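You operate a simulated robot arm through the tools that you are given. There is no shell and no other tool. Be economical: measure what you need, move in short steps, check, and stop when the job is done.

Carry out the task below with a simulated two-armed robot. There is one attempt and no reset: what you move stays moved.

TASK
Set both air flaps half up, then blow the yellow basket dry.
Fine: shut the air valve when the leaves are dry.

It is judged by the outcome, as a careful person would: the job done as asked, and still so three seconds after it is handed in. It fails if anything else is knocked over, pushed out of place, dropped, spilled or broken.

THE ROBOT
Two 7-joint arms with two-finger grippers on one trunk, on a base that drives. Base frame: it is fixed to the floor where the robot stands at the start and does not move with it; the origin is under the middle of the robot, x ahead of it, y to its left, z up; the surface under the hand at the start is at about z = 800. Readings come in mm, degrees, newtons and seconds.
The left shoulder is at the start at [24, 216, 1280], the right one opposite. With the tool pointing down near the work surface each hand reaches from about 100 to 720 mm from the robot's upright axis, wherever it stands, measured 20 degrees to its own side. Places, roughly: blower air valve [600, 400, 1300]; blue air flap [600, -100, 1100]; blue basket [750, 1500, 750]; red basket [500, 1500, 750]; white basket [750, 1500, 750]; yellow air flap [700, 0, 1100]. Payload 2.2 kg a hand.
The TCP of each hand is the grasp point between the finger pads, 19 mm short of the fingertips. In the tool frame z runs along the fingers and y along their closing line. Largest opening 116 mm; the body of the gripper starts 70 mm behind the TCP.
Orientation is that of the tool frame in the base frame, as [roll, pitch, yaw] about the fixed x, y, z axes, in that order (R = Rz(yaw) Ry(pitch) Rx(roll)). With the fingers straight down and closing along the base's y, the tool's x points along the base's -x, its y along +y and its z along -z.

THE INTERFACE
- The arms move only by the tool drive_tool. It takes "left_rows", "right_rows" or both (then of equal length, played together; a hand with none holds still); each is a list of rows, each a list of 6 numbers: the shift along the base's x, y, z in mm, then the turn, a rotation vector about the base's x, y, z in degrees. In form: [[x, y, z, wx, wy, wz], ...]. A call has 1 to 10 rows; each row shifts and turns the commanded pose from where the row before left it. "left_claw" and "right_claw" are, for a hand that has rows, the finger opening in mm, from 0 to 116, set as the call begins (left out, the last holds). Each row takes 0.2 s and may step no farther than 50 mm and 8.6 degrees from the row before; otherwise, or with a gripper value out of range, the whole call is refused. Where a pose cannot be reached the arm comes as near as it can. A force on the tool above 70 N (or 10 N above the force at the start of the call, whichever is more), or a blocked arm, ends the call early, and 0.2 s more pass. The fingers move at their own pace and stop on an object; they squeeze with about 25 N. The grip force told is the motor's: it shows also when the fingers shut on nothing. Time passes only in rows, and 0.2 s behind the last, so rows that do not move let the fingers close. The reply holds the time, the measured pose of the TCP, the force on the tool along the base axes, the opening and the grip force, in the units named above and with some noise, with the torque about the TCP (base axes, N m) and any sound that the robot's microphone picked up.
- Cameras (640 x 400 px; columns grow to the right, rows downward): "scene" is now at [136.7, -6.2, 1482.1]; the picture's right is [-0.07, -1.00, 0.00], its down [-0.27, 0.02, -0.96] and it looks along [0.96, -0.07, -0.27] (base axes); focal length 214 px, centre (320, 200). "left" rides on the left gripper at [69, 15, -96] in its tool frame; the picture's right is [-0.21, 0.98, 0.00], its down [-0.76, -0.17, -0.63] and it looks along [-0.62, -0.14, 0.77] (tool axes); focal length 251 px, centre (320, 200). "right" rides on the right gripper at [69, -15, -97] in its tool frame; the picture's right is [0.21, 0.98, 0.00], its down [-0.76, 0.17, -0.63] and it looks along [-0.62, 0.14, 0.78] (tool axes); focal length 251 px, centre (320, 200).
- grab_frame(camera): a new picture of that camera. It takes no simulated time.
- lift_body(by): slides the trunk up (or, below 0, down) by that many mm; the arms and the scene camera ride with it, the base frame stays. It gives what a move gives, with no picture.
- drive_base(legs): drives the robot by 1 to 6 legs, each [ahead, left, turn to the left] in mm, mm and degrees, along the robot's own axes; the way and the turn of a leg run together, so that a leg with both is an arc; at most 1500 mm and 180 degrees a leg. The arms and the cameras ride along, it lands a little off, and it stops where it bumps. It gives what a move gives.
- head_to(pan, tilt): turns the head with the scene camera to pan (to the left, within 80 degrees either way) and tilt (down, from -29 to 69), counted from straight ahead of the robot. It gives what a move gives.
- probe_pixels(camera, pixels): for up to 12 pixels [column, row] of the newest picture of that camera ("zoom" is the newest enlarged one), the place [x, y, z] in the base frame of the surface seen there, good to about 2 mm. It takes no simulated time.
- zoom(camera, box): a new picture of the part [left, top, right, bottom] of that camera's present view, enlarged. It takes no simulated time.
- job_done(): hands the job in; it is judged then, once.

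Work in short steps. Measure before you move; look again where a grasp or a placing could have gone wrong, and mend it. You have 80 turns and 62 pictures in all, those below and enlarged ones among them. Open the grippers and draw the arms clear of the work before you hand the job in, unless the task says otherwise; then end with one line.

The tools are called after "Request:" as name(argument=value, ...) on one line, values as JSON. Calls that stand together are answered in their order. drive_tool: Moves the arms, as the interface text tells. Its arguments: {"type":"object","properties":{"left_rows":{"type":"array"},"left_claw":{"type":"number"},"right_rows":{"type":"array"},"right_claw":{"type":"number"}},"required":[]} The other tools are called the same way: lift_body (by) slides the trunk up or down; drive_base (legs) drives the base; head_to (pan, tilt) turns the head that bears the scene camera; grab_frame (camera) takes a picture; probe_pixels (camera, pixels) gives the place of the surface under pixels of a picture; zoom (camera, box) takes an enlarged picture of a part of a camera's view; job_done () hands the job in.

At the start:

```text
time: 0.0
left_position: [474.0, 215.8, 1473.1]
left_ee_rot: [-180.0, 0.0, -180.0]
left_ft_force: [0.2, 0.7, 0.6]
left_wrist_torque: [-0.02, -0.01, -0.02]
left_grip_width: 115.7
left_grip_force: 0.0
right_position: [379.3, -129.4, 1521.8]
right_ee_rot: [-180.0, 0.0, -179.9]
right_ft_force: [-0.1, -0.6, 0.2]
right_wrist_torque: [0.0, -0.01, 0.01]
right_grip_width: 115.9
right_grip_force: 0.1
trunk travel left (down, up): [-425.0, 65.0]
robot x, y, heading: [-2.9, -1.2, 0.3]
head pan, tilt: [-4.3, 15.7]
```

scene: 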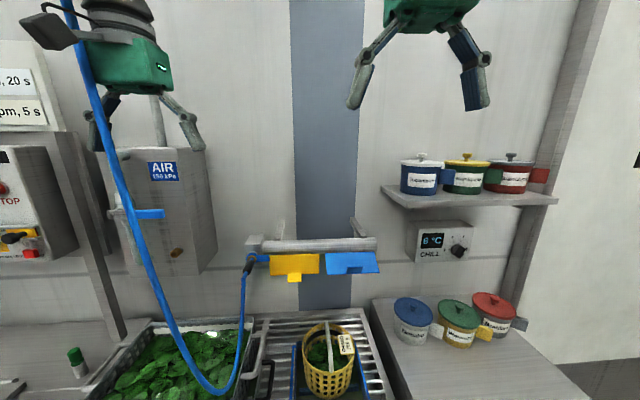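
right: 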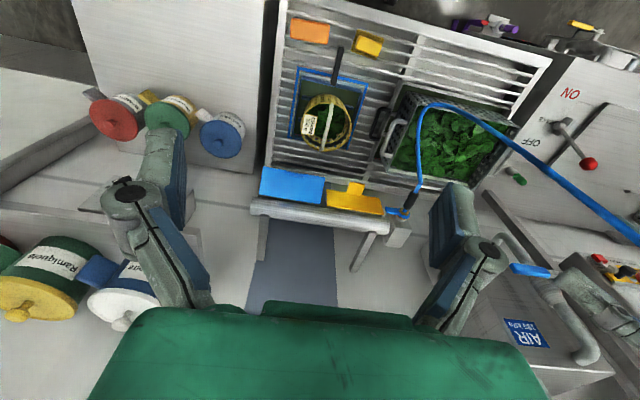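
left: 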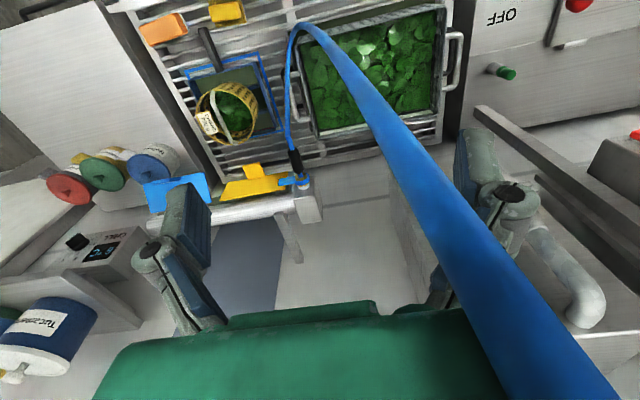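

The scene shows two flaps (yellow ~[295,265], blue ~[352,262]) on an air bar, and a valve box with blue lever ~[150,214]. I enlarge these to understand the mechanisms.

Request:
zoom(camera="scene", box=[230, 200, 400, 306])

Request:
zoom(camera="scene", box=[0, 50, 260, 280])

Request:
probe_pixels(camera="scene", pixels=[[295, 258], [295, 270], [293, 279], [350, 256], [350, 268], [375, 265], [300, 245], [150, 214], [130, 214], [165, 170], [328, 360], [178, 252]])

```text
3.76 times, centred on (315, 253) of scene
```

zoom: 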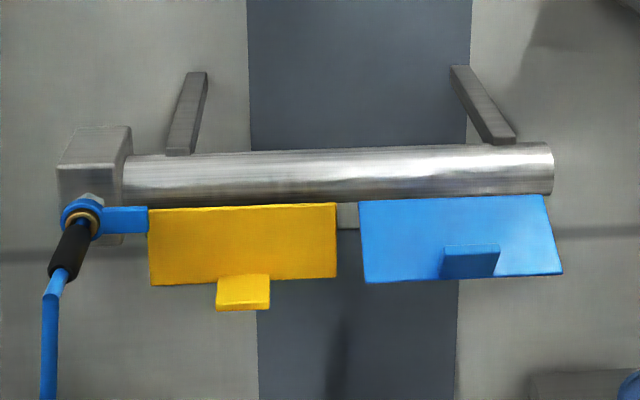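

```text
1.74 times, centred on (130, 165) of scene
```

zoom: 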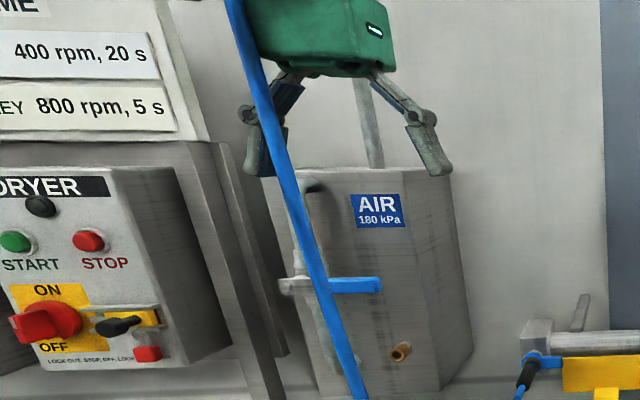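

```text
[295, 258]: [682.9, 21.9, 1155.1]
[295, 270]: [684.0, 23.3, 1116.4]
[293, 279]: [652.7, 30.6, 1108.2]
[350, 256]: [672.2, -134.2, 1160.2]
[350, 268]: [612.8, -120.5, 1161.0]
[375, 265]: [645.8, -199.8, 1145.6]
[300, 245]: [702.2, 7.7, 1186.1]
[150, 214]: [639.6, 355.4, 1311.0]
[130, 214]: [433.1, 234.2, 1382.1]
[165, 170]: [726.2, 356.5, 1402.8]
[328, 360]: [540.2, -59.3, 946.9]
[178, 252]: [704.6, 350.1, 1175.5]
```

Next I look at the basket, the lower area, and the signs to the left for instructions.

Request:
head_to(pan=0, tilt=45)

Request:
grab_frame(camera="scene")

Request:
zoom(camera="scene", box=[220, 60, 420, 260])

Request:
head_to(pan=50, tilt=5)

Request:
grab_frame(camera="scene")

```text
time: 0.9
left_position: [468.6, 216.1, 1474.6]
left_ee_rot: [-180.0, 0.2, 180.0]
left_ft_force: [0.5, 0.5, 0.4]
left_wrist_torque: [0.0, -0.02, -0.01]
left_grip_width: 116.0
left_grip_force: 0.1
right_position: [375.3, -130.2, 1521.9]
right_ee_rot: [179.9, 0.1, 179.9]
right_ft_force: [0.8, 0.1, 0.4]
right_wrist_torque: [-0.03, 0.0, -0.01]
right_grip_width: 116.1
right_grip_force: 0.0
trunk travel left (down, up): [-425.0, 65.0]
robot x, y, heading: [1.3, -5.9, 0.2]
head pan, tilt: [0.0, 45.0]
```

```text
56 pictures are left
```

scene: 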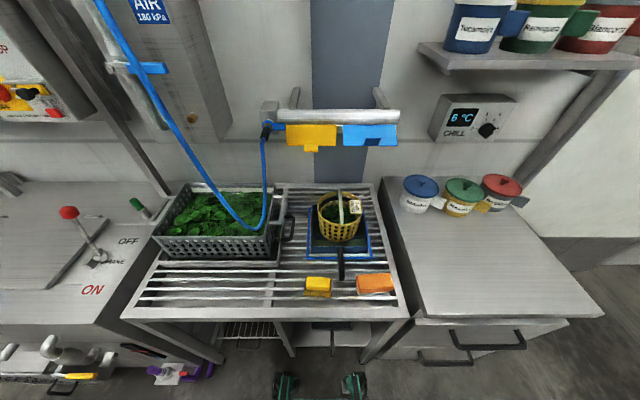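

```text
2.00 times, centred on (320, 160) of scene
```

zoom: 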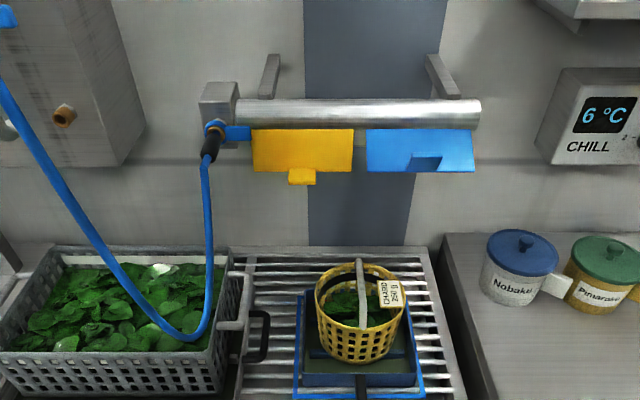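

```text
time: 2.1
left_position: [471.1, 216.7, 1473.2]
left_ee_rot: [-179.9, 0.1, -179.9]
left_ft_force: [0.7, 0.2, -0.6]
left_wrist_torque: [0.01, -0.01, 0.01]
left_grip_width: 116.0
left_grip_force: 0.0
right_position: [376.5, -129.8, 1521.1]
right_ee_rot: [-180.0, 0.1, -180.0]
right_ft_force: [-0.5, -0.1, -0.2]
right_wrist_torque: [0.01, 0.0, 0.0]
right_grip_width: 115.8
right_grip_force: 0.2
trunk travel left (down, up): [-425.0, 65.0]
robot x, y, heading: [3.5, 1.1, -0.1]
head pan, tilt: [50.0, 5.0]
```

```text
54 pictures are left
```

scene: 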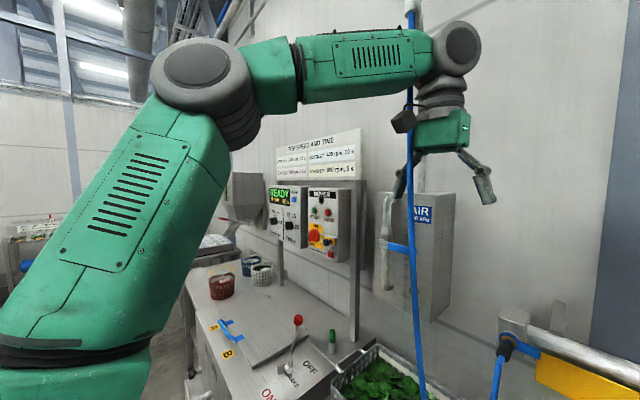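

I enlarge the valve and the signs.

Request:
zoom(camera="scene", box=[360, 170, 480, 320])

Request:
zoom(camera="scene", box=[255, 120, 375, 270])

Request:
probe_pixels(camera="scene", pixels=[[397, 248], [386, 244], [383, 290], [388, 200], [411, 250], [425, 240], [412, 225], [415, 280], [408, 130], [400, 246]])

```text
2.67 times, centred on (420, 245) of scene
```

zoom: 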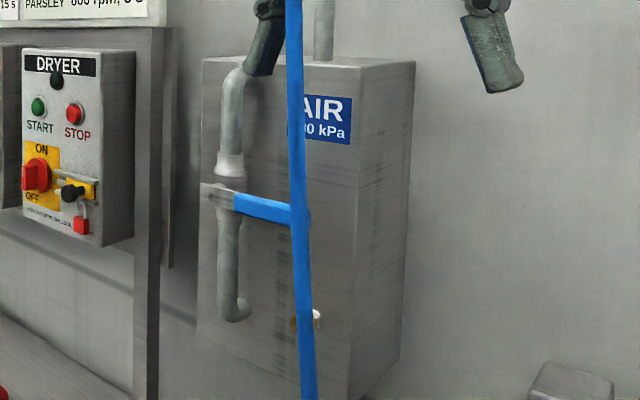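

```text
2.67 times, centred on (315, 195) of scene
```

zoom: 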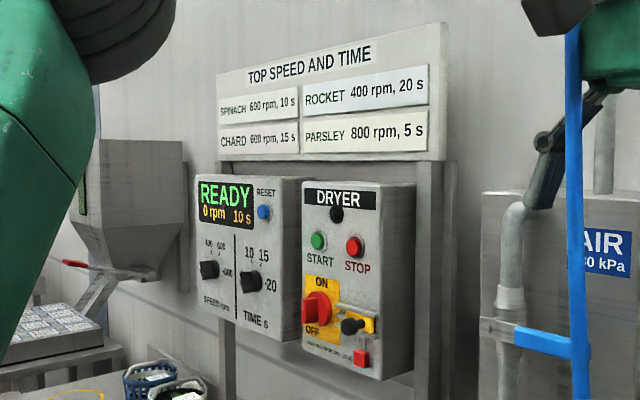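

```text
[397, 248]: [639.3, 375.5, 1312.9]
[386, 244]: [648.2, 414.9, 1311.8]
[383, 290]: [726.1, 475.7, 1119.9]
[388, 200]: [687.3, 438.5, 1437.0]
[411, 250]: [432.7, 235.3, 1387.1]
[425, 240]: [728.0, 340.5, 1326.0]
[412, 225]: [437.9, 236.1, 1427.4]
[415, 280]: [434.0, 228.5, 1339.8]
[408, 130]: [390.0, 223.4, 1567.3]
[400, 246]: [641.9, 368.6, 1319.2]
```

The air valve lever is horizontal at z≈1312 across its vertical pipe (shut). Now I look closer at the bar end fitting and flaps' geometry.

Request:
head_to(pan=5, tilt=25)

Request:
zoom(camera="scene", box=[240, 190, 330, 250])

Request:
probe_pixels(camera="zoom", pixels=[[100, 100], [320, 200], [420, 200], [480, 260]])

Request:
zoom(camera="right", box=[240, 140, 460, 280])

Request:
probe_pixels(camera="right", pixels=[[290, 175], [290, 185], [290, 197], [310, 175], [353, 186], [340, 197], [355, 195], [355, 206], [265, 185], [320, 190], [405, 205], [320, 215]])

```text
time: 3.2
left_position: [471.1, 216.0, 1474.9]
left_ee_rot: [180.0, 0.2, 180.0]
left_ft_force: [0.6, 0.5, 0.0]
left_wrist_torque: [0.01, 0.0, 0.02]
left_grip_width: 116.2
left_grip_force: 0.0
right_position: [376.4, -129.8, 1522.5]
right_ee_rot: [-180.0, 0.1, -180.0]
right_ft_force: [0.5, -0.4, 1.3]
right_wrist_torque: [0.04, 0.0, -0.02]
right_grip_width: 116.0
right_grip_force: 0.2
trunk travel left (down, up): [-425.0, 65.0]
robot x, y, heading: [0.1, 1.8, -0.0]
head pan, tilt: [5.0, 25.0]
```

```text
6.67 times, centred on (285, 220) of scene
```

zoom: 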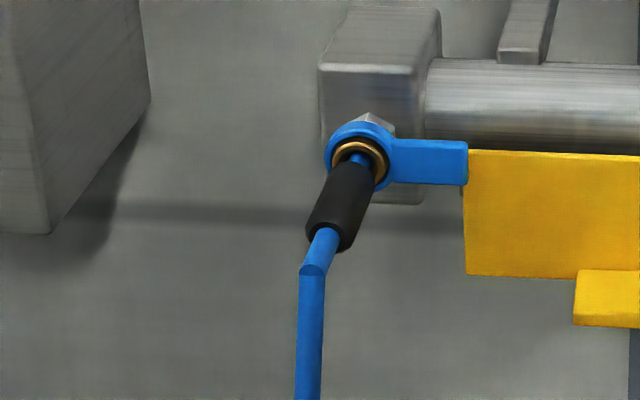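

```text
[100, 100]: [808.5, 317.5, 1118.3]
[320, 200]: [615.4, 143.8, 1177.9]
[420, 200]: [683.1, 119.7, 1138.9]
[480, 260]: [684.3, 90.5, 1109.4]
```

```text
2.86 times, centred on (350, 210) of right
```

zoom: 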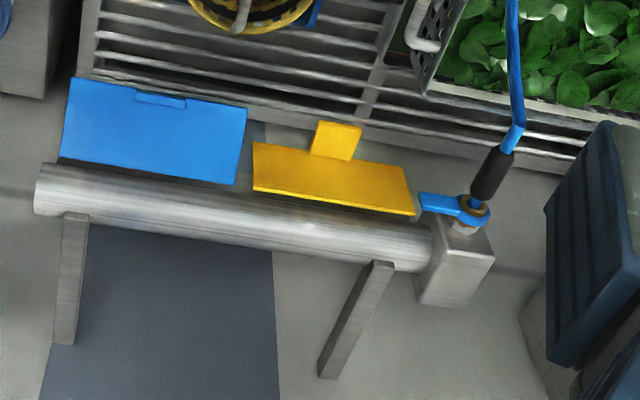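

```text
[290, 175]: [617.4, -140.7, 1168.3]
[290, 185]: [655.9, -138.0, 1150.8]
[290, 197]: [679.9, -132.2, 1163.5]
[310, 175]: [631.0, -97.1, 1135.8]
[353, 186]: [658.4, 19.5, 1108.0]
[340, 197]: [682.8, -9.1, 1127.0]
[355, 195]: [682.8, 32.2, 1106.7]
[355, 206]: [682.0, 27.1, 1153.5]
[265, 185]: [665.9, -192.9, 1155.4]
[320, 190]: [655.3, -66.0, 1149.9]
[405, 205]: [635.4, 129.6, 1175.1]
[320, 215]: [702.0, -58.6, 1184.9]
```

Yellow flap hangs vertical (plane x≈683, z 1165→1105, 0° up); blue sits about 61° up (hinge near x 683, z 1165). Half up is about 45°. The hose hangs near the left hand, so I look upward at it before moving.

Request:
head_to(pan=25, tilt=-15)

Request:
grab_frame(camera="scene")

Request:
probe_pixels(camera="left", pixels=[[330, 30], [370, 90], [400, 150], [450, 230], [500, 300], [550, 370]])

```text
time: 4.3
left_position: [470.6, 216.3, 1474.1]
left_ee_rot: [-179.9, 0.1, -180.0]
left_ft_force: [0.1, 0.2, 0.6]
left_wrist_torque: [-0.01, 0.0, -0.01]
left_grip_width: 115.9
left_grip_force: 0.0
right_position: [377.7, -127.3, 1523.0]
right_ee_rot: [-180.0, 0.1, -180.0]
right_ft_force: [0.4, -0.1, 0.2]
right_wrist_torque: [-0.01, -0.01, -0.02]
right_grip_width: 115.9
right_grip_force: 0.1
trunk travel left (down, up): [-425.0, 65.0]
robot x, y, heading: [-0.8, -1.8, 0.1]
head pan, tilt: [25.0, -15.0]
```

```text
49 pictures are left
```

scene: 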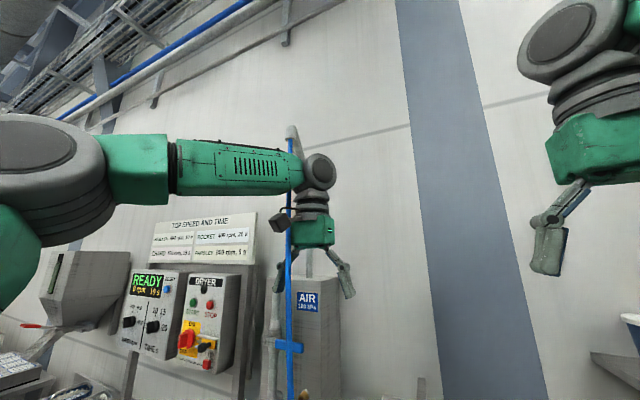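

```text
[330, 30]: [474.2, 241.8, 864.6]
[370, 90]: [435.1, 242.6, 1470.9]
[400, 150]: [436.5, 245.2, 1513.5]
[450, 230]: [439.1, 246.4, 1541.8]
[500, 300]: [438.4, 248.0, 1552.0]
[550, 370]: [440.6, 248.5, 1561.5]
```

The hose runs from a bracket near pixel (291,132) past the left wrist; I probe its upper course.

Request:
probe_pixels(camera="scene", pixels=[[291, 130], [290, 145], [290, 152], [288, 200], [289, 240], [290, 320], [291, 380], [318, 170], [250, 165], [300, 349]])

Request:
zoom(camera="scene", box=[230, 110, 370, 310])

```text
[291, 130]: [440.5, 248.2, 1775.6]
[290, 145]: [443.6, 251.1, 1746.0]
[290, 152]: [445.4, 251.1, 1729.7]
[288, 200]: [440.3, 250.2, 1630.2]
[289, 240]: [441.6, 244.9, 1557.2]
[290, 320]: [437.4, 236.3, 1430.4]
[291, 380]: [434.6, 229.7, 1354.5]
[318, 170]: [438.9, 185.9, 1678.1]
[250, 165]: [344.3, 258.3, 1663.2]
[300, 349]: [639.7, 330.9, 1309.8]
```

```text
2.00 times, centred on (300, 210) of scene
```

zoom: 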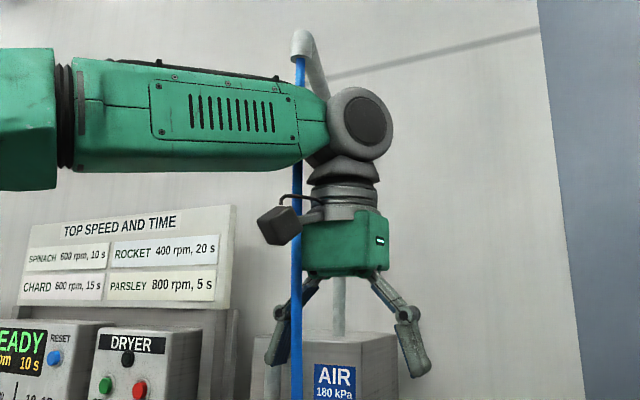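

The hose comes off a fixed pipe at [440,250,1780]. I start with the blue flap: bring the right hand, tilted 40° forward, to a pre-grasp spot off the blue tab (tab ≈ [618,-132,1158]).

Request:
drive_tool(right_rows=[[20, 0, -37, 0, -8, 0], [20, 0, -37, 0, -8, 0], [20, 0, -37, 0, -8, 0], [20, 0, -37, 0, -8, 0], [20, 0, -37, 0, -8, 0], [20, 0, -37, 0, 0, 0], [25, -2, -37, 0, 0, 0], [25, -2, -37, 0, 0, 0]], right_claw=75)

Request:
head_to(pan=-5, tilt=28)

Request:
grab_frame(camera="right")

Request:
grab_frame(camera="scene")

```text
time: 6.1
left_position: [473.8, 218.9, 1472.4]
left_ee_rot: [-179.9, 0.0, 180.0]
left_ft_force: [0.8, 0.3, 0.6]
left_wrist_torque: [-0.02, 0.07, -0.02]
left_grip_width: 116.1
left_grip_force: 0.1
right_position: [545.6, -132.4, 1226.1]
right_ee_rot: [-179.8, 40.1, -179.9]
right_ft_force: [-0.4, 0.4, 0.2]
right_wrist_torque: [0.01, 0.02, -0.04]
right_grip_width: 74.9
right_grip_force: 0.1
trunk travel left (down, up): [-425.0, 65.0]
robot x, y, heading: [1.3, -2.1, 0.2]
head pan, tilt: [25.0, -15.0]
```

```text
time: 7.2
left_position: [470.8, 217.1, 1475.0]
left_ee_rot: [-180.0, 0.1, 179.9]
left_ft_force: [0.1, 0.0, -0.5]
left_wrist_torque: [0.0, -0.01, 0.03]
left_grip_width: 116.2
left_grip_force: 0.0
right_position: [544.4, -132.6, 1226.4]
right_ee_rot: [-179.9, 40.1, 180.0]
right_ft_force: [1.0, -0.6, 0.6]
right_wrist_torque: [0.02, 0.01, 0.03]
right_grip_width: 75.2
right_grip_force: 0.1
trunk travel left (down, up): [-425.0, 65.0]
robot x, y, heading: [3.4, 2.1, 0.0]
head pan, tilt: [-5.0, 28.0]
```

```text
47 pictures are left
```

right: 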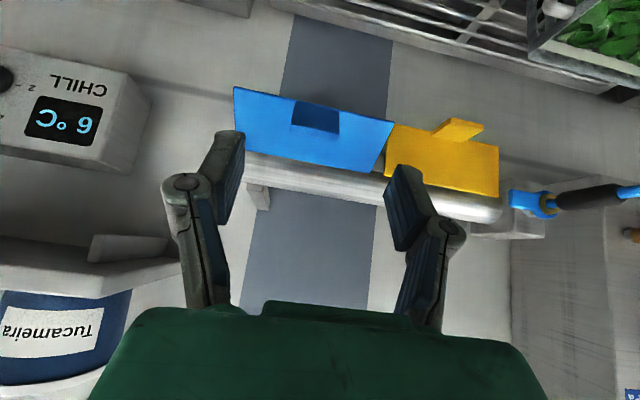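

```text
46 pictures are left
```

scene: 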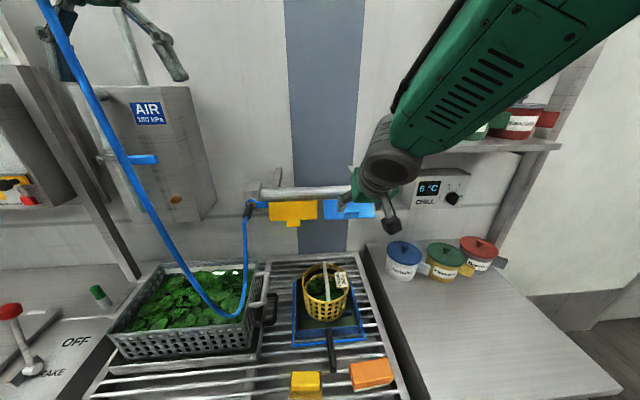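

Right camera shows the blue tab at px (293–340, 100–133). I probe tab and flap points.

Request:
probe_pixels(camera="right", pixels=[[297, 107], [336, 115], [296, 122], [337, 130], [316, 112], [320, 160], [260, 100], [370, 125], [360, 160], [460, 128], [440, 137], [450, 170]])

```text
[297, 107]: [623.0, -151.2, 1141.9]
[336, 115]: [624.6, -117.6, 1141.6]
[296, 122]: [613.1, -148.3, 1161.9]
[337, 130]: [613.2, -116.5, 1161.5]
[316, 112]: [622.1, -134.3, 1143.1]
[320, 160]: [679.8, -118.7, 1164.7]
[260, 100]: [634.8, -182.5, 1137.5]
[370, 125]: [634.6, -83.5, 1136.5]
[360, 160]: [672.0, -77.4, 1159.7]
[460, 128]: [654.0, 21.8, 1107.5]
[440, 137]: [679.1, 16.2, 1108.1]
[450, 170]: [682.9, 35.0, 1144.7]
```

Tab centre ≈ [615,-133,1158], flap ≈58° up. I move in and close on it.

Request:
drive_tool(right_rows=[[24, 0, -23, 0, 0, 0], [24, 0, -23, 0, 0, 0], [22, 0, -22, 0, 0, 0]], right_claw=70)

Request:
grab_frame(camera="right")

```text
time: 8.0
left_position: [472.1, 217.0, 1475.0]
left_ee_rot: [-179.9, 0.0, -180.0]
left_ft_force: [-0.8, -0.2, 0.0]
left_wrist_torque: [-0.05, -0.02, 0.01]
left_grip_width: 115.9
left_grip_force: 0.0
right_position: [619.3, -135.2, 1168.7]
right_ee_rot: [178.8, 40.8, 178.9]
right_ft_force: [-0.2, 0.9, 0.3]
right_wrist_torque: [0.0, -0.01, -0.03]
right_grip_width: 69.9
right_grip_force: 0.0
trunk travel left (down, up): [-425.0, 65.0]
robot x, y, heading: [1.9, -0.7, -0.0]
head pan, tilt: [-5.0, 28.0]
```

```text
45 pictures are left
```

right: 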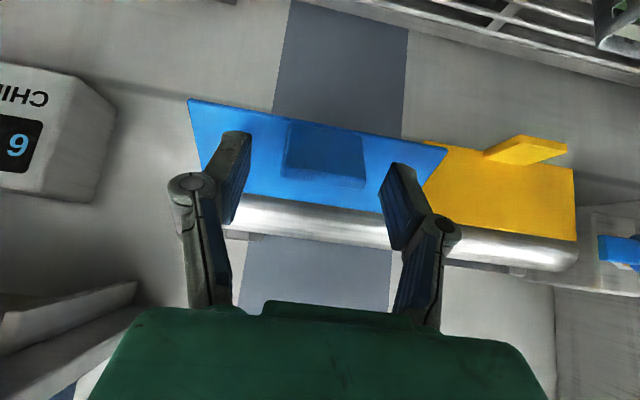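

The pose lags slightly (z 1168). I let it settle with a small correction.

Request:
drive_tool(right_rows=[[0, 0, 0, 0, 0, 0], [-4, 0, -10, 0, 0, 0]])

Request:
zoom(camera="right", box=[150, 80, 470, 280])

```text
time: 8.6
left_position: [470.9, 217.8, 1474.9]
left_ee_rot: [179.9, 0.1, 179.9]
left_ft_force: [-0.7, -0.6, 0.6]
left_wrist_torque: [0.0, -0.01, -0.02]
left_grip_width: 115.8
left_grip_force: 0.0
right_position: [617.4, -139.7, 1166.3]
right_ee_rot: [177.6, 41.3, 177.4]
right_ft_force: [0.4, 0.2, 0.5]
right_wrist_torque: [-0.02, -0.03, 0.0]
right_grip_width: 69.7
right_grip_force: 0.0
trunk travel left (down, up): [-425.0, 65.0]
robot x, y, heading: [1.9, -0.3, 0.1]
head pan, tilt: [-5.0, 28.0]
```

```text
2.00 times, centred on (310, 180) of right
```

zoom: 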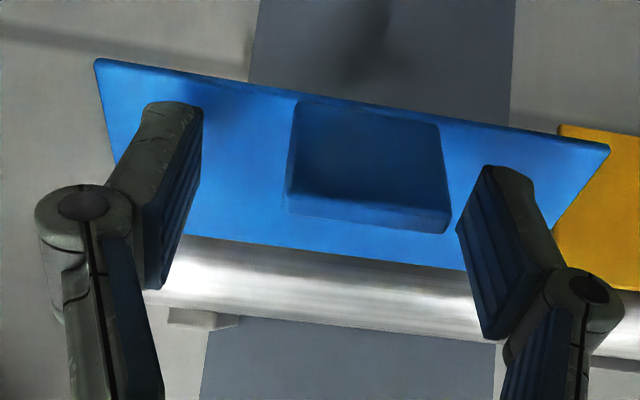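

The arm is running into a joint limit here (orientation drifts). I back the right hand off, draw the left hand right and back clear of the hose, then lower the trunk so the shoulder sits better.

Request:
drive_tool(right_rows=[[-25, 0, 30, 0, 0, 0], [-25, 0, 30, 0, 0, 0], [0, 0, 0, 0, 0, 0], [0, 0, 0, 0, 0, 0], [0, 0, 0, 0, 0, 0]], left_rows=[[0, -45, 0, 0, 0, 0], [0, -45, 0, 0, 0, 0], [-35, 0, 0, 0, 0, 0], [-35, 0, 0, 0, 0, 0], [-35, 0, 0, 0, 0, 0]])

Request:
lift_body(by=-180)

Request:
grab_frame(camera="scene")

```text
time: 9.8
left_position: [364.6, 133.3, 1470.7]
left_ee_rot: [-179.7, 0.2, -179.8]
left_ft_force: [-1.2, -0.6, 0.4]
left_wrist_torque: [-0.04, -0.02, 0.0]
left_grip_width: 116.0
left_grip_force: 0.0
right_position: [562.6, -127.5, 1209.7]
right_ee_rot: [-179.6, 40.1, -179.7]
right_ft_force: [-0.4, 0.4, -0.8]
right_wrist_torque: [-0.05, 0.0, -0.03]
right_grip_width: 70.0
right_grip_force: 0.0
trunk travel left (down, up): [-425.0, 65.0]
robot x, y, heading: [2.2, 4.3, 0.2]
head pan, tilt: [-5.0, 28.0]
```

```text
time: 11.8
left_position: [366.5, 126.4, 1292.3]
left_ee_rot: [179.9, 0.1, -180.0]
left_ft_force: [-0.1, 0.0, -0.6]
left_wrist_torque: [-0.03, 0.0, 0.03]
left_grip_width: 115.9
left_grip_force: 0.1
right_position: [563.3, -132.5, 1028.0]
right_ee_rot: [-179.9, 40.2, -180.0]
right_ft_force: [-0.2, 0.2, 0.8]
right_wrist_torque: [0.02, -0.01, 0.01]
right_grip_width: 69.8
right_grip_force: 0.0
trunk travel left (down, up): [-245.0, 245.0]
robot x, y, heading: [0.1, 1.0, -0.2]
head pan, tilt: [-5.0, 28.0]
```

```text
43 pictures are left
```

scene: 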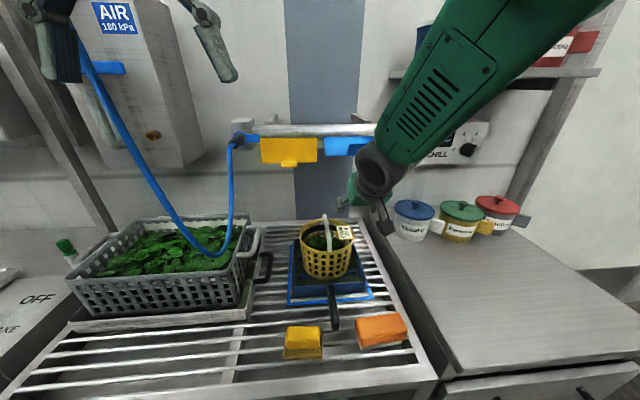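

Trunk is down 180 and the hand is at z 1028; I raise it back to the pre-grasp height, then ease in to [615,-133,1158].

Request:
drive_tool(right_rows=[[-4, 0, 45, 0, 0, 0], [-4, 0, 45, 0, 0, 0], [-4, 0, 45, 0, 0, 0], [-4, 0, 45, 0, 0, 0], [22, 0, -16, 0, 0, 0], [22, 0, -16, 0, 0, 0], [23, 0, -16, 0, 0, 0], [0, 0, 0, 0, 0, 0]])

Request:
zoom(camera="right", box=[150, 80, 470, 280])

```text
time: 13.6
left_position: [365.4, 126.1, 1291.9]
left_ee_rot: [-180.0, 0.1, -180.0]
left_ft_force: [-0.2, -0.6, -0.5]
left_wrist_torque: [-0.02, 0.01, -0.03]
left_grip_width: 115.8
left_grip_force: 0.0
right_position: [615.9, -133.8, 1160.7]
right_ee_rot: [-179.9, 40.1, 179.9]
right_ft_force: [0.0, -0.2, 0.2]
right_wrist_torque: [0.0, 0.01, -0.04]
right_grip_width: 69.8
right_grip_force: 0.1
trunk travel left (down, up): [-245.0, 245.0]
robot x, y, heading: [-0.2, 0.5, 0.1]
head pan, tilt: [-5.0, 28.0]
```

```text
2.00 times, centred on (310, 180) of right
```

zoom: 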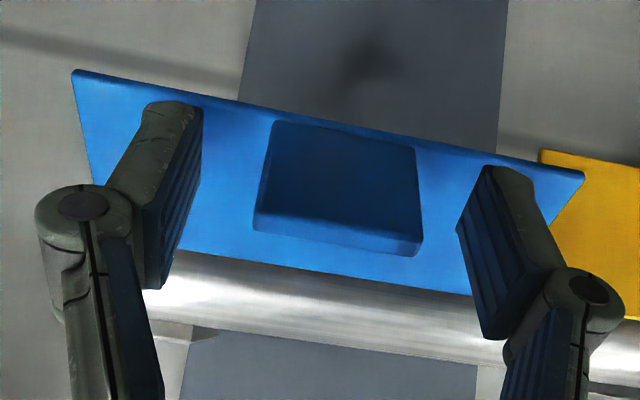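

Fingers straddle the tab nicely; I close on it.

Request:
drive_tool(right_rows=[[0, 0, -2, 0, 0, 0], [0, 0, 0, 0, 0, 0], [0, 0, 0, 0, 0, 0]], right_claw=20)

```text
time: 14.4
left_position: [364.2, 124.8, 1292.3]
left_ee_rot: [-180.0, 0.1, 180.0]
left_ft_force: [0.3, 0.0, -0.1]
left_wrist_torque: [-0.04, 0.02, -0.01]
left_grip_width: 116.0
left_grip_force: 0.1
right_position: [616.0, -134.6, 1160.6]
right_ee_rot: [-179.9, 40.3, -180.0]
right_ft_force: [1.6, -0.5, 9.8]
right_wrist_torque: [0.12, -0.65, 0.1]
right_grip_width: 40.0
right_grip_force: 45.0
trunk travel left (down, up): [-245.0, 245.0]
robot x, y, heading: [-3.2, -1.2, 0.0]
head pan, tilt: [-5.0, 28.0]
```

Gripped (40 mm wide). I swing the flap down about 13° along its arc.

Request:
drive_tool(right_rows=[[0, 0, -4, 0, 2, 0], [1, 0, -4, 0, 2, 0], [1, 0, -4, 0, 2, 0], [1, 0, -3, 0, 2, 0], [0, 0, 0, 0, 0, 0]])

Request:
grab_frame(camera="right")

Request:
probe_pixels(camera="right", pixels=[[200, 120], [210, 140], [215, 190], [260, 150], [270, 190], [360, 210], [400, 200], [410, 175], [320, 205], [320, 150]])

```text
time: 15.6
left_position: [362.9, 125.2, 1293.0]
left_ee_rot: [179.9, 0.2, -180.0]
left_ft_force: [0.4, 0.2, 0.1]
left_wrist_torque: [0.0, 0.0, 0.02]
left_grip_width: 116.0
left_grip_force: 0.0
right_position: [617.0, -134.8, 1145.4]
right_ee_rot: [179.9, 32.3, -179.9]
right_ft_force: [-0.5, -4.1, 18.2]
right_wrist_torque: [-0.12, -1.28, -0.01]
right_grip_width: 40.1
right_grip_force: 44.8
trunk travel left (down, up): [-245.0, 245.0]
robot x, y, heading: [-5.5, 0.2, -0.1]
head pan, tilt: [-5.0, 28.0]
```

```text
41 pictures are left
```

right: 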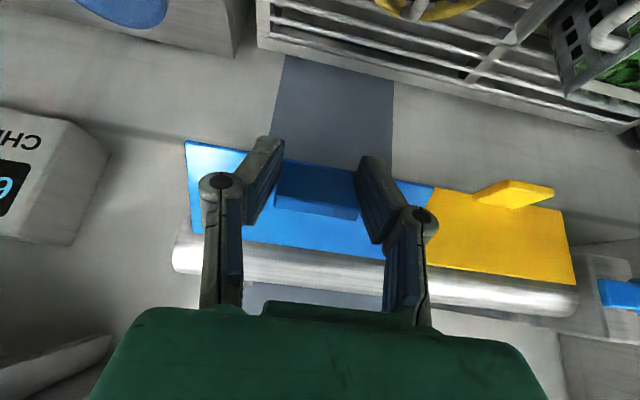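

```text
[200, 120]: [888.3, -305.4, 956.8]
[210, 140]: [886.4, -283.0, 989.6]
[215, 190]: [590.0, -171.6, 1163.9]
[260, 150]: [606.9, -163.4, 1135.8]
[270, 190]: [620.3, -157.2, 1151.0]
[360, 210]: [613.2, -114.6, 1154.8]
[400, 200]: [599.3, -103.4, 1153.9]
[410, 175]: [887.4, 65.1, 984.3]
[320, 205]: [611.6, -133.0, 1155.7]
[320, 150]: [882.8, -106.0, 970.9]
```

I probe clear parts of the blue flap to compute its angle.

Request:
probe_pixels(camera="right", pixels=[[192, 150], [196, 180], [200, 225], [230, 155], [300, 165], [300, 230], [340, 245], [410, 190], [340, 172], [260, 235]])

```text
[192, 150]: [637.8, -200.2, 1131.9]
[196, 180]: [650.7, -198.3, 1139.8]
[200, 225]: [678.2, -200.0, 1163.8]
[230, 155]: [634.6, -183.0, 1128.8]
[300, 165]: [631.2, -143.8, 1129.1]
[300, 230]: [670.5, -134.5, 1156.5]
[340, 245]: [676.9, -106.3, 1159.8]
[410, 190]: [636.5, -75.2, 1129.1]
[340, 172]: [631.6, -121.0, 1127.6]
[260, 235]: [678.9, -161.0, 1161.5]
```

Flap now ≈52° up; I continue another ~7°.

Request:
drive_tool(right_rows=[[1, 0, -4, 0, 2, 0], [1, 0, -4, 0, 2, 0], [0, 0, 0, 0, 0, 0]])

Request:
grab_frame(camera="right")

Request:
probe_pixels(camera="right", pixels=[[192, 160], [196, 180], [200, 225], [230, 165], [300, 172], [300, 235], [340, 248], [410, 200], [340, 180], [260, 240], [400, 245]])

```text
time: 16.4
left_position: [363.9, 124.2, 1293.0]
left_ee_rot: [-180.0, 0.2, 180.0]
left_ft_force: [-0.5, 0.5, -0.4]
left_wrist_torque: [0.02, 0.02, 0.02]
left_grip_width: 116.0
left_grip_force: 0.0
right_position: [618.5, -134.8, 1137.7]
right_ee_rot: [179.9, 28.3, 180.0]
right_ft_force: [4.0, -4.6, 26.3]
right_wrist_torque: [-0.05, -1.58, -0.03]
right_grip_width: 40.2
right_grip_force: 45.3
trunk travel left (down, up): [-245.0, 245.0]
robot x, y, heading: [-3.9, 2.8, -0.0]
head pan, tilt: [-5.0, 28.0]
```

```text
40 pictures are left
```

right: 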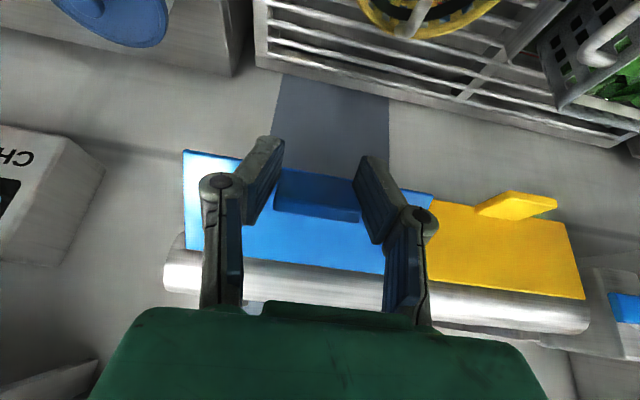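

```text
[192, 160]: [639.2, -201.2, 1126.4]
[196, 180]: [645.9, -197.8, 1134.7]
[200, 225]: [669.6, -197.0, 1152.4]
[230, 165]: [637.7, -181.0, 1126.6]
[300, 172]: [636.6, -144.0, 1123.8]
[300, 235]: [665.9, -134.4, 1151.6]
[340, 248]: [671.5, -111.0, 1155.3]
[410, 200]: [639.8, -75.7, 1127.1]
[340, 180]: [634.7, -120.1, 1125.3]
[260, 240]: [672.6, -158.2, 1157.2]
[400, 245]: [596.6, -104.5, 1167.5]
```

Now ≈48.5°, with 26 N resistance. One more small step, then release to see where it rests.

Request:
drive_tool(right_rows=[[1, 0, -3, 0, 2, 0], [1, 0, -3, 0, 1.5, 0], [0, 0, 0, 0, 0, 0], [0, 0, 0, 0, 0, 0]])

Request:
drive_tool(right_rows=[[0, 0, 0, 0, 0, 0], [0, 0, 0, 0, 0, 0], [-20, 0, 25, 0, 0, 0], [-20, 0, 25, 0, 0, 0], [0, 0, 0, 0, 0, 0]], right_claw=75)

Request:
grab_frame(camera="right")

```text
time: 17.4
left_position: [364.9, 124.4, 1291.7]
left_ee_rot: [179.9, 0.1, 180.0]
left_ft_force: [-0.2, -0.3, 0.6]
left_wrist_torque: [-0.03, -0.01, -0.01]
left_grip_width: 116.0
left_grip_force: 0.0
right_position: [616.2, -134.9, 1120.3]
right_ee_rot: [-179.7, 23.4, -179.9]
right_ft_force: [-26.0, 0.7, -37.5]
right_wrist_torque: [0.16, 1.29, -0.08]
right_grip_width: 28.8
right_grip_force: 45.0
trunk travel left (down, up): [-245.0, 245.0]
robot x, y, heading: [1.9, -0.9, -0.2]
head pan, tilt: [-5.0, 28.0]
```

```text
time: 18.6
left_position: [366.3, 126.0, 1291.3]
left_ee_rot: [-180.0, 0.0, -179.9]
left_ft_force: [0.1, -0.9, 1.0]
left_wrist_torque: [0.01, 0.03, 0.02]
left_grip_width: 116.0
left_grip_force: 0.1
right_position: [581.1, -133.4, 1178.4]
right_ee_rot: [-180.0, 24.6, 180.0]
right_ft_force: [0.4, -0.7, 0.1]
right_wrist_torque: [-0.01, 0.04, 0.03]
right_grip_width: 75.0
right_grip_force: 0.1
trunk travel left (down, up): [-245.0, 245.0]
robot x, y, heading: [-1.5, 1.0, -0.1]
head pan, tilt: [-5.0, 28.0]
```

```text
39 pictures are left
```

right: 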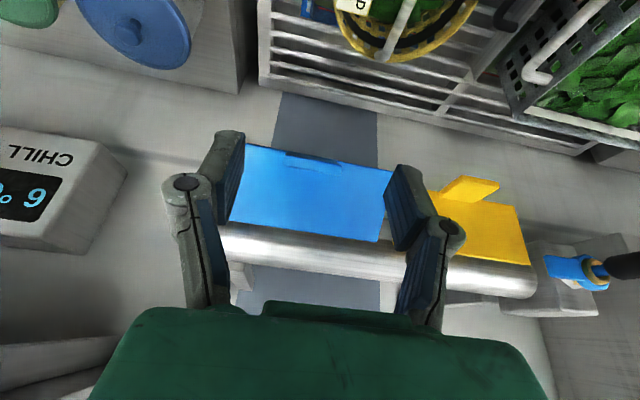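

Grip slipped at the end. I probe where the blue flap stands now.

Request:
probe_pixels(camera="right", pixels=[[250, 155], [250, 175], [250, 200], [250, 220], [310, 175], [310, 230], [360, 170], [365, 235], [312, 158], [300, 154]])

Request:
zoom(camera="right", box=[180, 120, 420, 270])

```text
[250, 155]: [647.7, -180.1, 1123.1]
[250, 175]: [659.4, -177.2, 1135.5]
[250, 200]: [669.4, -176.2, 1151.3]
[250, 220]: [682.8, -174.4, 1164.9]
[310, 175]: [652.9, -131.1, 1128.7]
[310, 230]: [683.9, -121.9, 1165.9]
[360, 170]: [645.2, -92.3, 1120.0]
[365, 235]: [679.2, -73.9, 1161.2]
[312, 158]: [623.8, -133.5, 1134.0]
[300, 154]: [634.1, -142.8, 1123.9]
```

```text
2.67 times, centred on (300, 195) of right
```

zoom: 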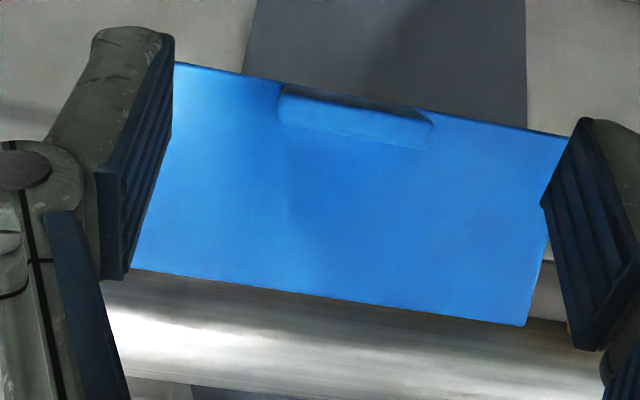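

Blue snapped from ~59° to a stable ~40°, so there seem to be detents. I'll learn the detents on the yellow flap; probing its tab first.

Request:
probe_pixels(camera="right", pixels=[[465, 180], [495, 184], [445, 192], [478, 198], [470, 190], [440, 200], [520, 255], [480, 230]])

```text
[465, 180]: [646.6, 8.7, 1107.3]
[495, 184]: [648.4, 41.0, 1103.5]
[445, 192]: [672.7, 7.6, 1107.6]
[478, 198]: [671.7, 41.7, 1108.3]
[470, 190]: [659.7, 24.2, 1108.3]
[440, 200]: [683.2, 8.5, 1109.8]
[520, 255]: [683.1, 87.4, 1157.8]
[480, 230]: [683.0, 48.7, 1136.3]
```

Yellow tab centre ≈ [660,25,1107], y 8–42. I move the right hand over in front of it with 40° tilt.

Request:
drive_tool(right_rows=[[0, 32, 0, 0, -5, 0], [0, 32, 0, 0, -5, 0], [0, 32, 0, 0, -5, 0], [5, 32, -5, 0, 0, 0], [5, 30, -5, 0, 0, 0], [20, 0, -20, 0, 0, 0], [20, 0, -21, 0, 0, 0], [22, 0, -21, 0, 0, 0], [0, 0, 0, 0, 0, 0]], right_claw=70)

Request:
grab_frame(camera="right")

```text
time: 20.8
left_position: [361.6, 127.9, 1293.3]
left_ee_rot: [-179.9, 0.3, -180.0]
left_ft_force: [0.4, 0.3, -0.6]
left_wrist_torque: [-0.02, 0.0, 0.0]
left_grip_width: 116.2
left_grip_force: 0.0
right_position: [660.8, -1.6, 1147.5]
right_ee_rot: [174.7, 41.3, 174.2]
right_ft_force: [-10.9, 2.1, -3.4]
right_wrist_torque: [-0.15, 0.12, 0.48]
right_grip_width: 71.4
right_grip_force: 1.2
trunk travel left (down, up): [-245.0, 245.0]
robot x, y, heading: [-0.0, 0.8, 0.2]
head pan, tilt: [-5.0, 28.0]
stopped in row 9 (right hand): the arm was blocked; the commanded pose is now the measured one
```

```text
37 pictures are left
```

right: 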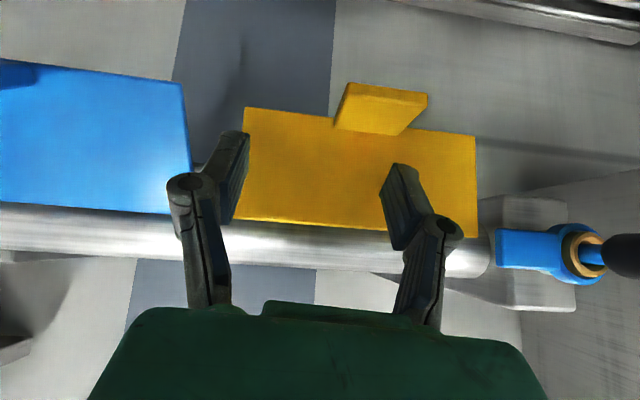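

The arm hit its limit again (z 1147, not 1106), touching the flap's face lightly. I back off and lower the trunk another 120.

Request:
drive_tool(right_rows=[[-30, 5, 15, 0, 0, 0], [-35, 10, 15, 0, 0, 0], [0, 10, 0, 0, 0, 0]])

Request:
lift_body(by=-130)

```text
time: 21.6
left_position: [365.8, 128.1, 1292.7]
left_ee_rot: [-179.9, 0.1, 180.0]
left_ft_force: [0.9, -0.1, -0.2]
left_wrist_torque: [-0.03, 0.04, 0.0]
left_grip_width: 116.3
left_grip_force: 0.1
right_position: [599.4, 18.8, 1187.2]
right_ee_rot: [172.6, 41.1, 172.5]
right_ft_force: [1.4, 1.0, -0.7]
right_wrist_torque: [-0.04, 0.01, 0.01]
right_grip_width: 69.8
right_grip_force: 0.0
trunk travel left (down, up): [-245.0, 245.0]
robot x, y, heading: [1.6, 0.5, 0.1]
head pan, tilt: [-5.0, 28.0]
```

```text
time: 23.2
left_position: [361.7, 126.2, 1163.6]
left_ee_rot: [-180.0, 0.2, -180.0]
left_ft_force: [0.3, 0.5, 0.3]
left_wrist_torque: [0.0, 0.0, 0.0]
left_grip_width: 115.8
left_grip_force: 0.1
right_position: [598.0, 15.2, 1057.3]
right_ee_rot: [172.6, 41.3, 172.5]
right_ft_force: [-0.7, -0.1, -0.2]
right_wrist_torque: [0.0, 0.03, 0.0]
right_grip_width: 69.8
right_grip_force: 0.0
trunk travel left (down, up): [-115.0, 375.0]
robot x, y, heading: [2.9, -0.8, -0.1]
head pan, tilt: [-5.0, 28.0]
```

I correct the drifted orientation and raise in front of the tab before going in.

Request:
drive_tool(right_rows=[[0, 5, 30, -5.6, 0, 2.6], [0, 5, 30, 0, 0, 0], [0, 0, 12, 0, 0, 0], [0, 0, 0, 0, 0, 0]])

Request:
grab_frame(camera="right")

```text
time: 24.2
left_position: [363.7, 126.5, 1162.4]
left_ee_rot: [-179.9, 0.0, 179.9]
left_ft_force: [0.7, 1.4, -0.1]
left_wrist_torque: [-0.02, 0.0, 0.03]
left_grip_width: 116.0
left_grip_force: 0.0
right_position: [598.2, 24.4, 1131.9]
right_ee_rot: [-180.0, 41.8, -179.9]
right_ft_force: [-0.6, 0.3, 0.3]
right_wrist_torque: [0.04, -0.03, 0.01]
right_grip_width: 70.0
right_grip_force: 0.0
trunk travel left (down, up): [-115.0, 375.0]
robot x, y, heading: [2.2, 3.1, 0.2]
head pan, tilt: [-5.0, 28.0]
```

```text
36 pictures are left
```

right: 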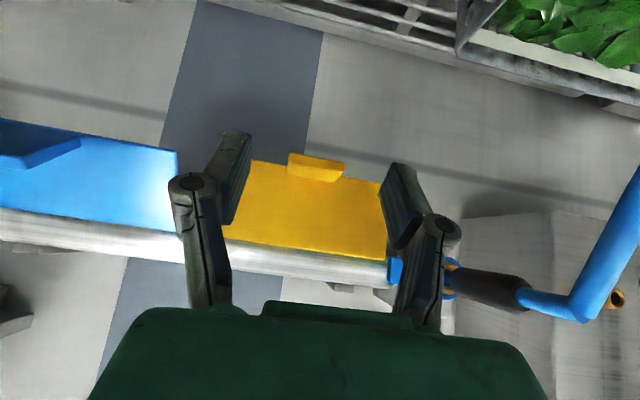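

Aligned. Moving in to the tab and closing.

Request:
drive_tool(right_rows=[[19, 0, -9, 0, 0, 0], [19, 0, -9, 0, 0, 0], [17, 0, -8, 0, 0, 0], [0, 0, 0, 0, 0, 0]])

Request:
drive_tool(right_rows=[[0, 0, 0, 0, 0, 0], [0, 0, 0, 0, 0, 0], [0, 0, 0, 0, 0, 0]], right_claw=20)

Request:
grab_frame(camera="right")

```text
time: 25.4
left_position: [360.4, 125.8, 1163.9]
left_ee_rot: [180.0, 0.4, 180.0]
left_ft_force: [0.3, 0.1, 0.1]
left_wrist_torque: [-0.01, -0.01, -0.01]
left_grip_width: 115.9
left_grip_force: 0.1
right_position: [655.5, 6.6, 1130.5]
right_ee_rot: [177.7, 43.2, 177.0]
right_ft_force: [-0.8, -1.3, 0.3]
right_wrist_torque: [0.01, 0.03, -0.03]
right_grip_width: 70.1
right_grip_force: 0.1
trunk travel left (down, up): [-115.0, 375.0]
robot x, y, heading: [-0.8, -2.1, -0.1]
head pan, tilt: [-5.0, 28.0]
stopped in row 4 (right hand): the arm was blocked; the commanded pose is now the measured one
```

```text
time: 26.2
left_position: [360.0, 126.6, 1163.8]
left_ee_rot: [-180.0, 0.4, -180.0]
left_ft_force: [0.7, -0.4, 0.3]
left_wrist_torque: [0.03, 0.0, 0.01]
left_grip_width: 116.1
left_grip_force: 0.1
right_position: [654.1, 8.2, 1133.1]
right_ee_rot: [177.5, 43.3, 177.2]
right_ft_force: [0.0, -0.3, -0.7]
right_wrist_torque: [0.03, 0.01, 0.0]
right_grip_width: 19.8
right_grip_force: 0.0
trunk travel left (down, up): [-115.0, 375.0]
robot x, y, heading: [2.7, -0.4, 0.2]
head pan, tilt: [-5.0, 28.0]
```

```text
35 pictures are left
```

right: 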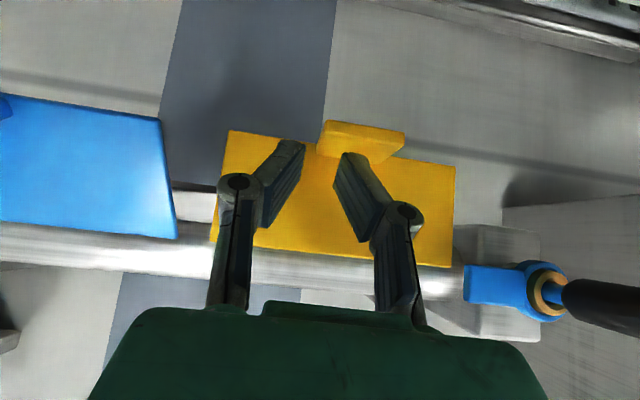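

The right arm is over-reaching inward here (it drifts with no contact). I'll pull the right hand back, then turn the base ~15° left so the yellow tab sits in front of the right arm.

Request:
drive_tool(right_rows=[[-40, -15, 10, 0, 0, 0], [-40, -25, 0, 0, 0, 0], [-40, -30, 0, 0, 0, 0], [-40, -30, 0, 0, 0, 0], [-40, -30, 0, 0, 0, 0], [0, 0, 0, 0, 0, 0]], right_claw=70)

Request:
drive_base(legs=[[0, 0, 15]])

Request:
head_to(pan=-10, tilt=15)

Request:
grab_frame(camera="scene")

```text
time: 27.6
left_position: [360.5, 127.4, 1163.0]
left_ee_rot: [-179.9, 0.4, 180.0]
left_ft_force: [1.0, -0.5, -0.4]
left_wrist_torque: [-0.03, 0.0, -0.01]
left_grip_width: 116.0
left_grip_force: 0.1
right_position: [454.3, -119.5, 1141.8]
right_ee_rot: [178.0, 43.3, 177.7]
right_ft_force: [0.1, 0.2, -0.1]
right_wrist_torque: [-0.02, 0.0, -0.03]
right_grip_width: 69.8
right_grip_force: 0.1
trunk travel left (down, up): [-115.0, 375.0]
robot x, y, heading: [-2.0, -1.5, 0.2]
head pan, tilt: [-5.0, 28.0]
```

```text
time: 28.9
left_position: [316.5, 209.2, 1163.8]
left_ee_rot: [179.7, 0.3, -164.9]
left_ft_force: [-0.2, 0.4, 0.5]
left_wrist_torque: [0.02, 0.02, 0.02]
left_grip_width: 116.0
left_grip_force: 0.2
right_position: [471.4, -3.7, 1141.5]
right_ee_rot: [177.6, 43.3, -167.7]
right_ft_force: [0.2, 0.8, -0.1]
right_wrist_torque: [0.01, 0.02, -0.01]
right_grip_width: 70.0
right_grip_force: 0.2
trunk travel left (down, up): [-115.0, 375.0]
robot x, y, heading: [-1.0, -1.1, 15.0]
head pan, tilt: [-5.0, 28.0]
```

```text
time: 29.6
left_position: [315.3, 212.0, 1163.2]
left_ee_rot: [179.9, 0.4, -165.1]
left_ft_force: [-0.4, -0.5, 0.3]
left_wrist_torque: [-0.01, 0.01, -0.02]
left_grip_width: 116.2
left_grip_force: 0.1
right_position: [470.1, -1.7, 1143.0]
right_ee_rot: [177.8, 43.3, -167.7]
right_ft_force: [-1.1, 0.2, -0.9]
right_wrist_torque: [-0.01, 0.01, -0.02]
right_grip_width: 69.9
right_grip_force: 0.1
trunk travel left (down, up): [-115.0, 375.0]
robot x, y, heading: [-1.7, -1.2, 14.8]
head pan, tilt: [-10.0, 15.0]
```

```text
34 pictures are left
```

scene: 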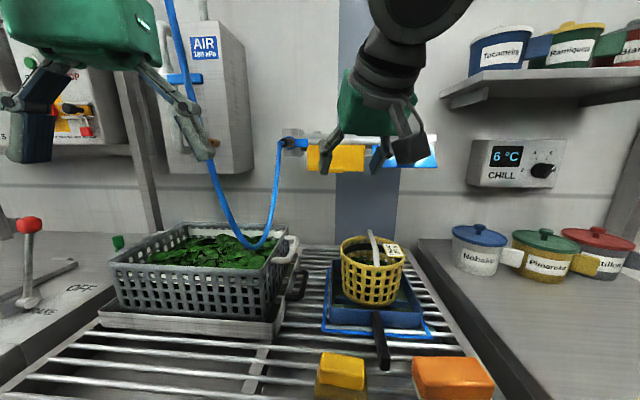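

Turned cleanly. I square the tool to the flap again and bring it to the pre-grasp at [600,25,1130].

Request:
drive_tool(right_rows=[[40, 13, -4, -0.8, 0, -6.1], [40, 14, -4, -0.8, 0, -6.2], [40, 0, -4, 0, 0, 0], [10, 0, 0, 0, 0, 0], [0, 0, 0, 0, 0, 0]])

Request:
drive_tool(right_rows=[[18, 0, -8, 0, 0, 0], [18, 0, -8, 0, 0, 0], [18, 0, -8, 0, 0, 0], [0, 0, 0, 0, 0, 0]])

Request:
grab_frame(camera="right")

```text
time: 30.8
left_position: [315.0, 210.9, 1164.1]
left_ee_rot: [179.9, 0.3, -165.2]
left_ft_force: [0.3, 0.1, -0.4]
left_wrist_torque: [-0.02, 0.05, 0.0]
left_grip_width: 116.0
left_grip_force: 0.2
right_position: [600.2, 24.9, 1127.7]
right_ee_rot: [179.9, 43.1, -178.5]
right_ft_force: [0.4, -0.7, -0.5]
right_wrist_torque: [0.04, 0.0, 0.0]
right_grip_width: 69.6
right_grip_force: 0.1
trunk travel left (down, up): [-115.0, 375.0]
robot x, y, heading: [-0.4, 1.6, 14.8]
head pan, tilt: [-10.0, 15.0]
```

```text
time: 31.8
left_position: [313.5, 212.4, 1164.1]
left_ee_rot: [180.0, 0.5, -165.2]
left_ft_force: [-0.9, -0.3, -1.3]
left_wrist_torque: [-0.01, -0.03, 0.02]
left_grip_width: 116.1
left_grip_force: 0.0
right_position: [654.0, 25.2, 1104.5]
right_ee_rot: [-180.0, 43.1, -178.4]
right_ft_force: [-0.4, -0.2, -0.4]
right_wrist_torque: [0.02, 0.01, 0.0]
right_grip_width: 69.7
right_grip_force: 0.0
trunk travel left (down, up): [-115.0, 375.0]
robot x, y, heading: [2.6, -1.8, 14.8]
head pan, tilt: [-10.0, 15.0]
```

```text
33 pictures are left
```

right: 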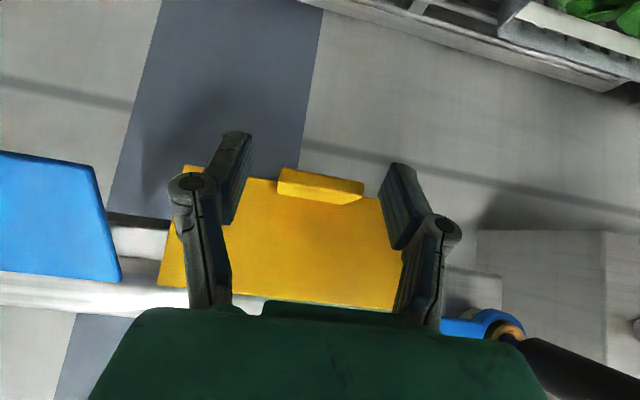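

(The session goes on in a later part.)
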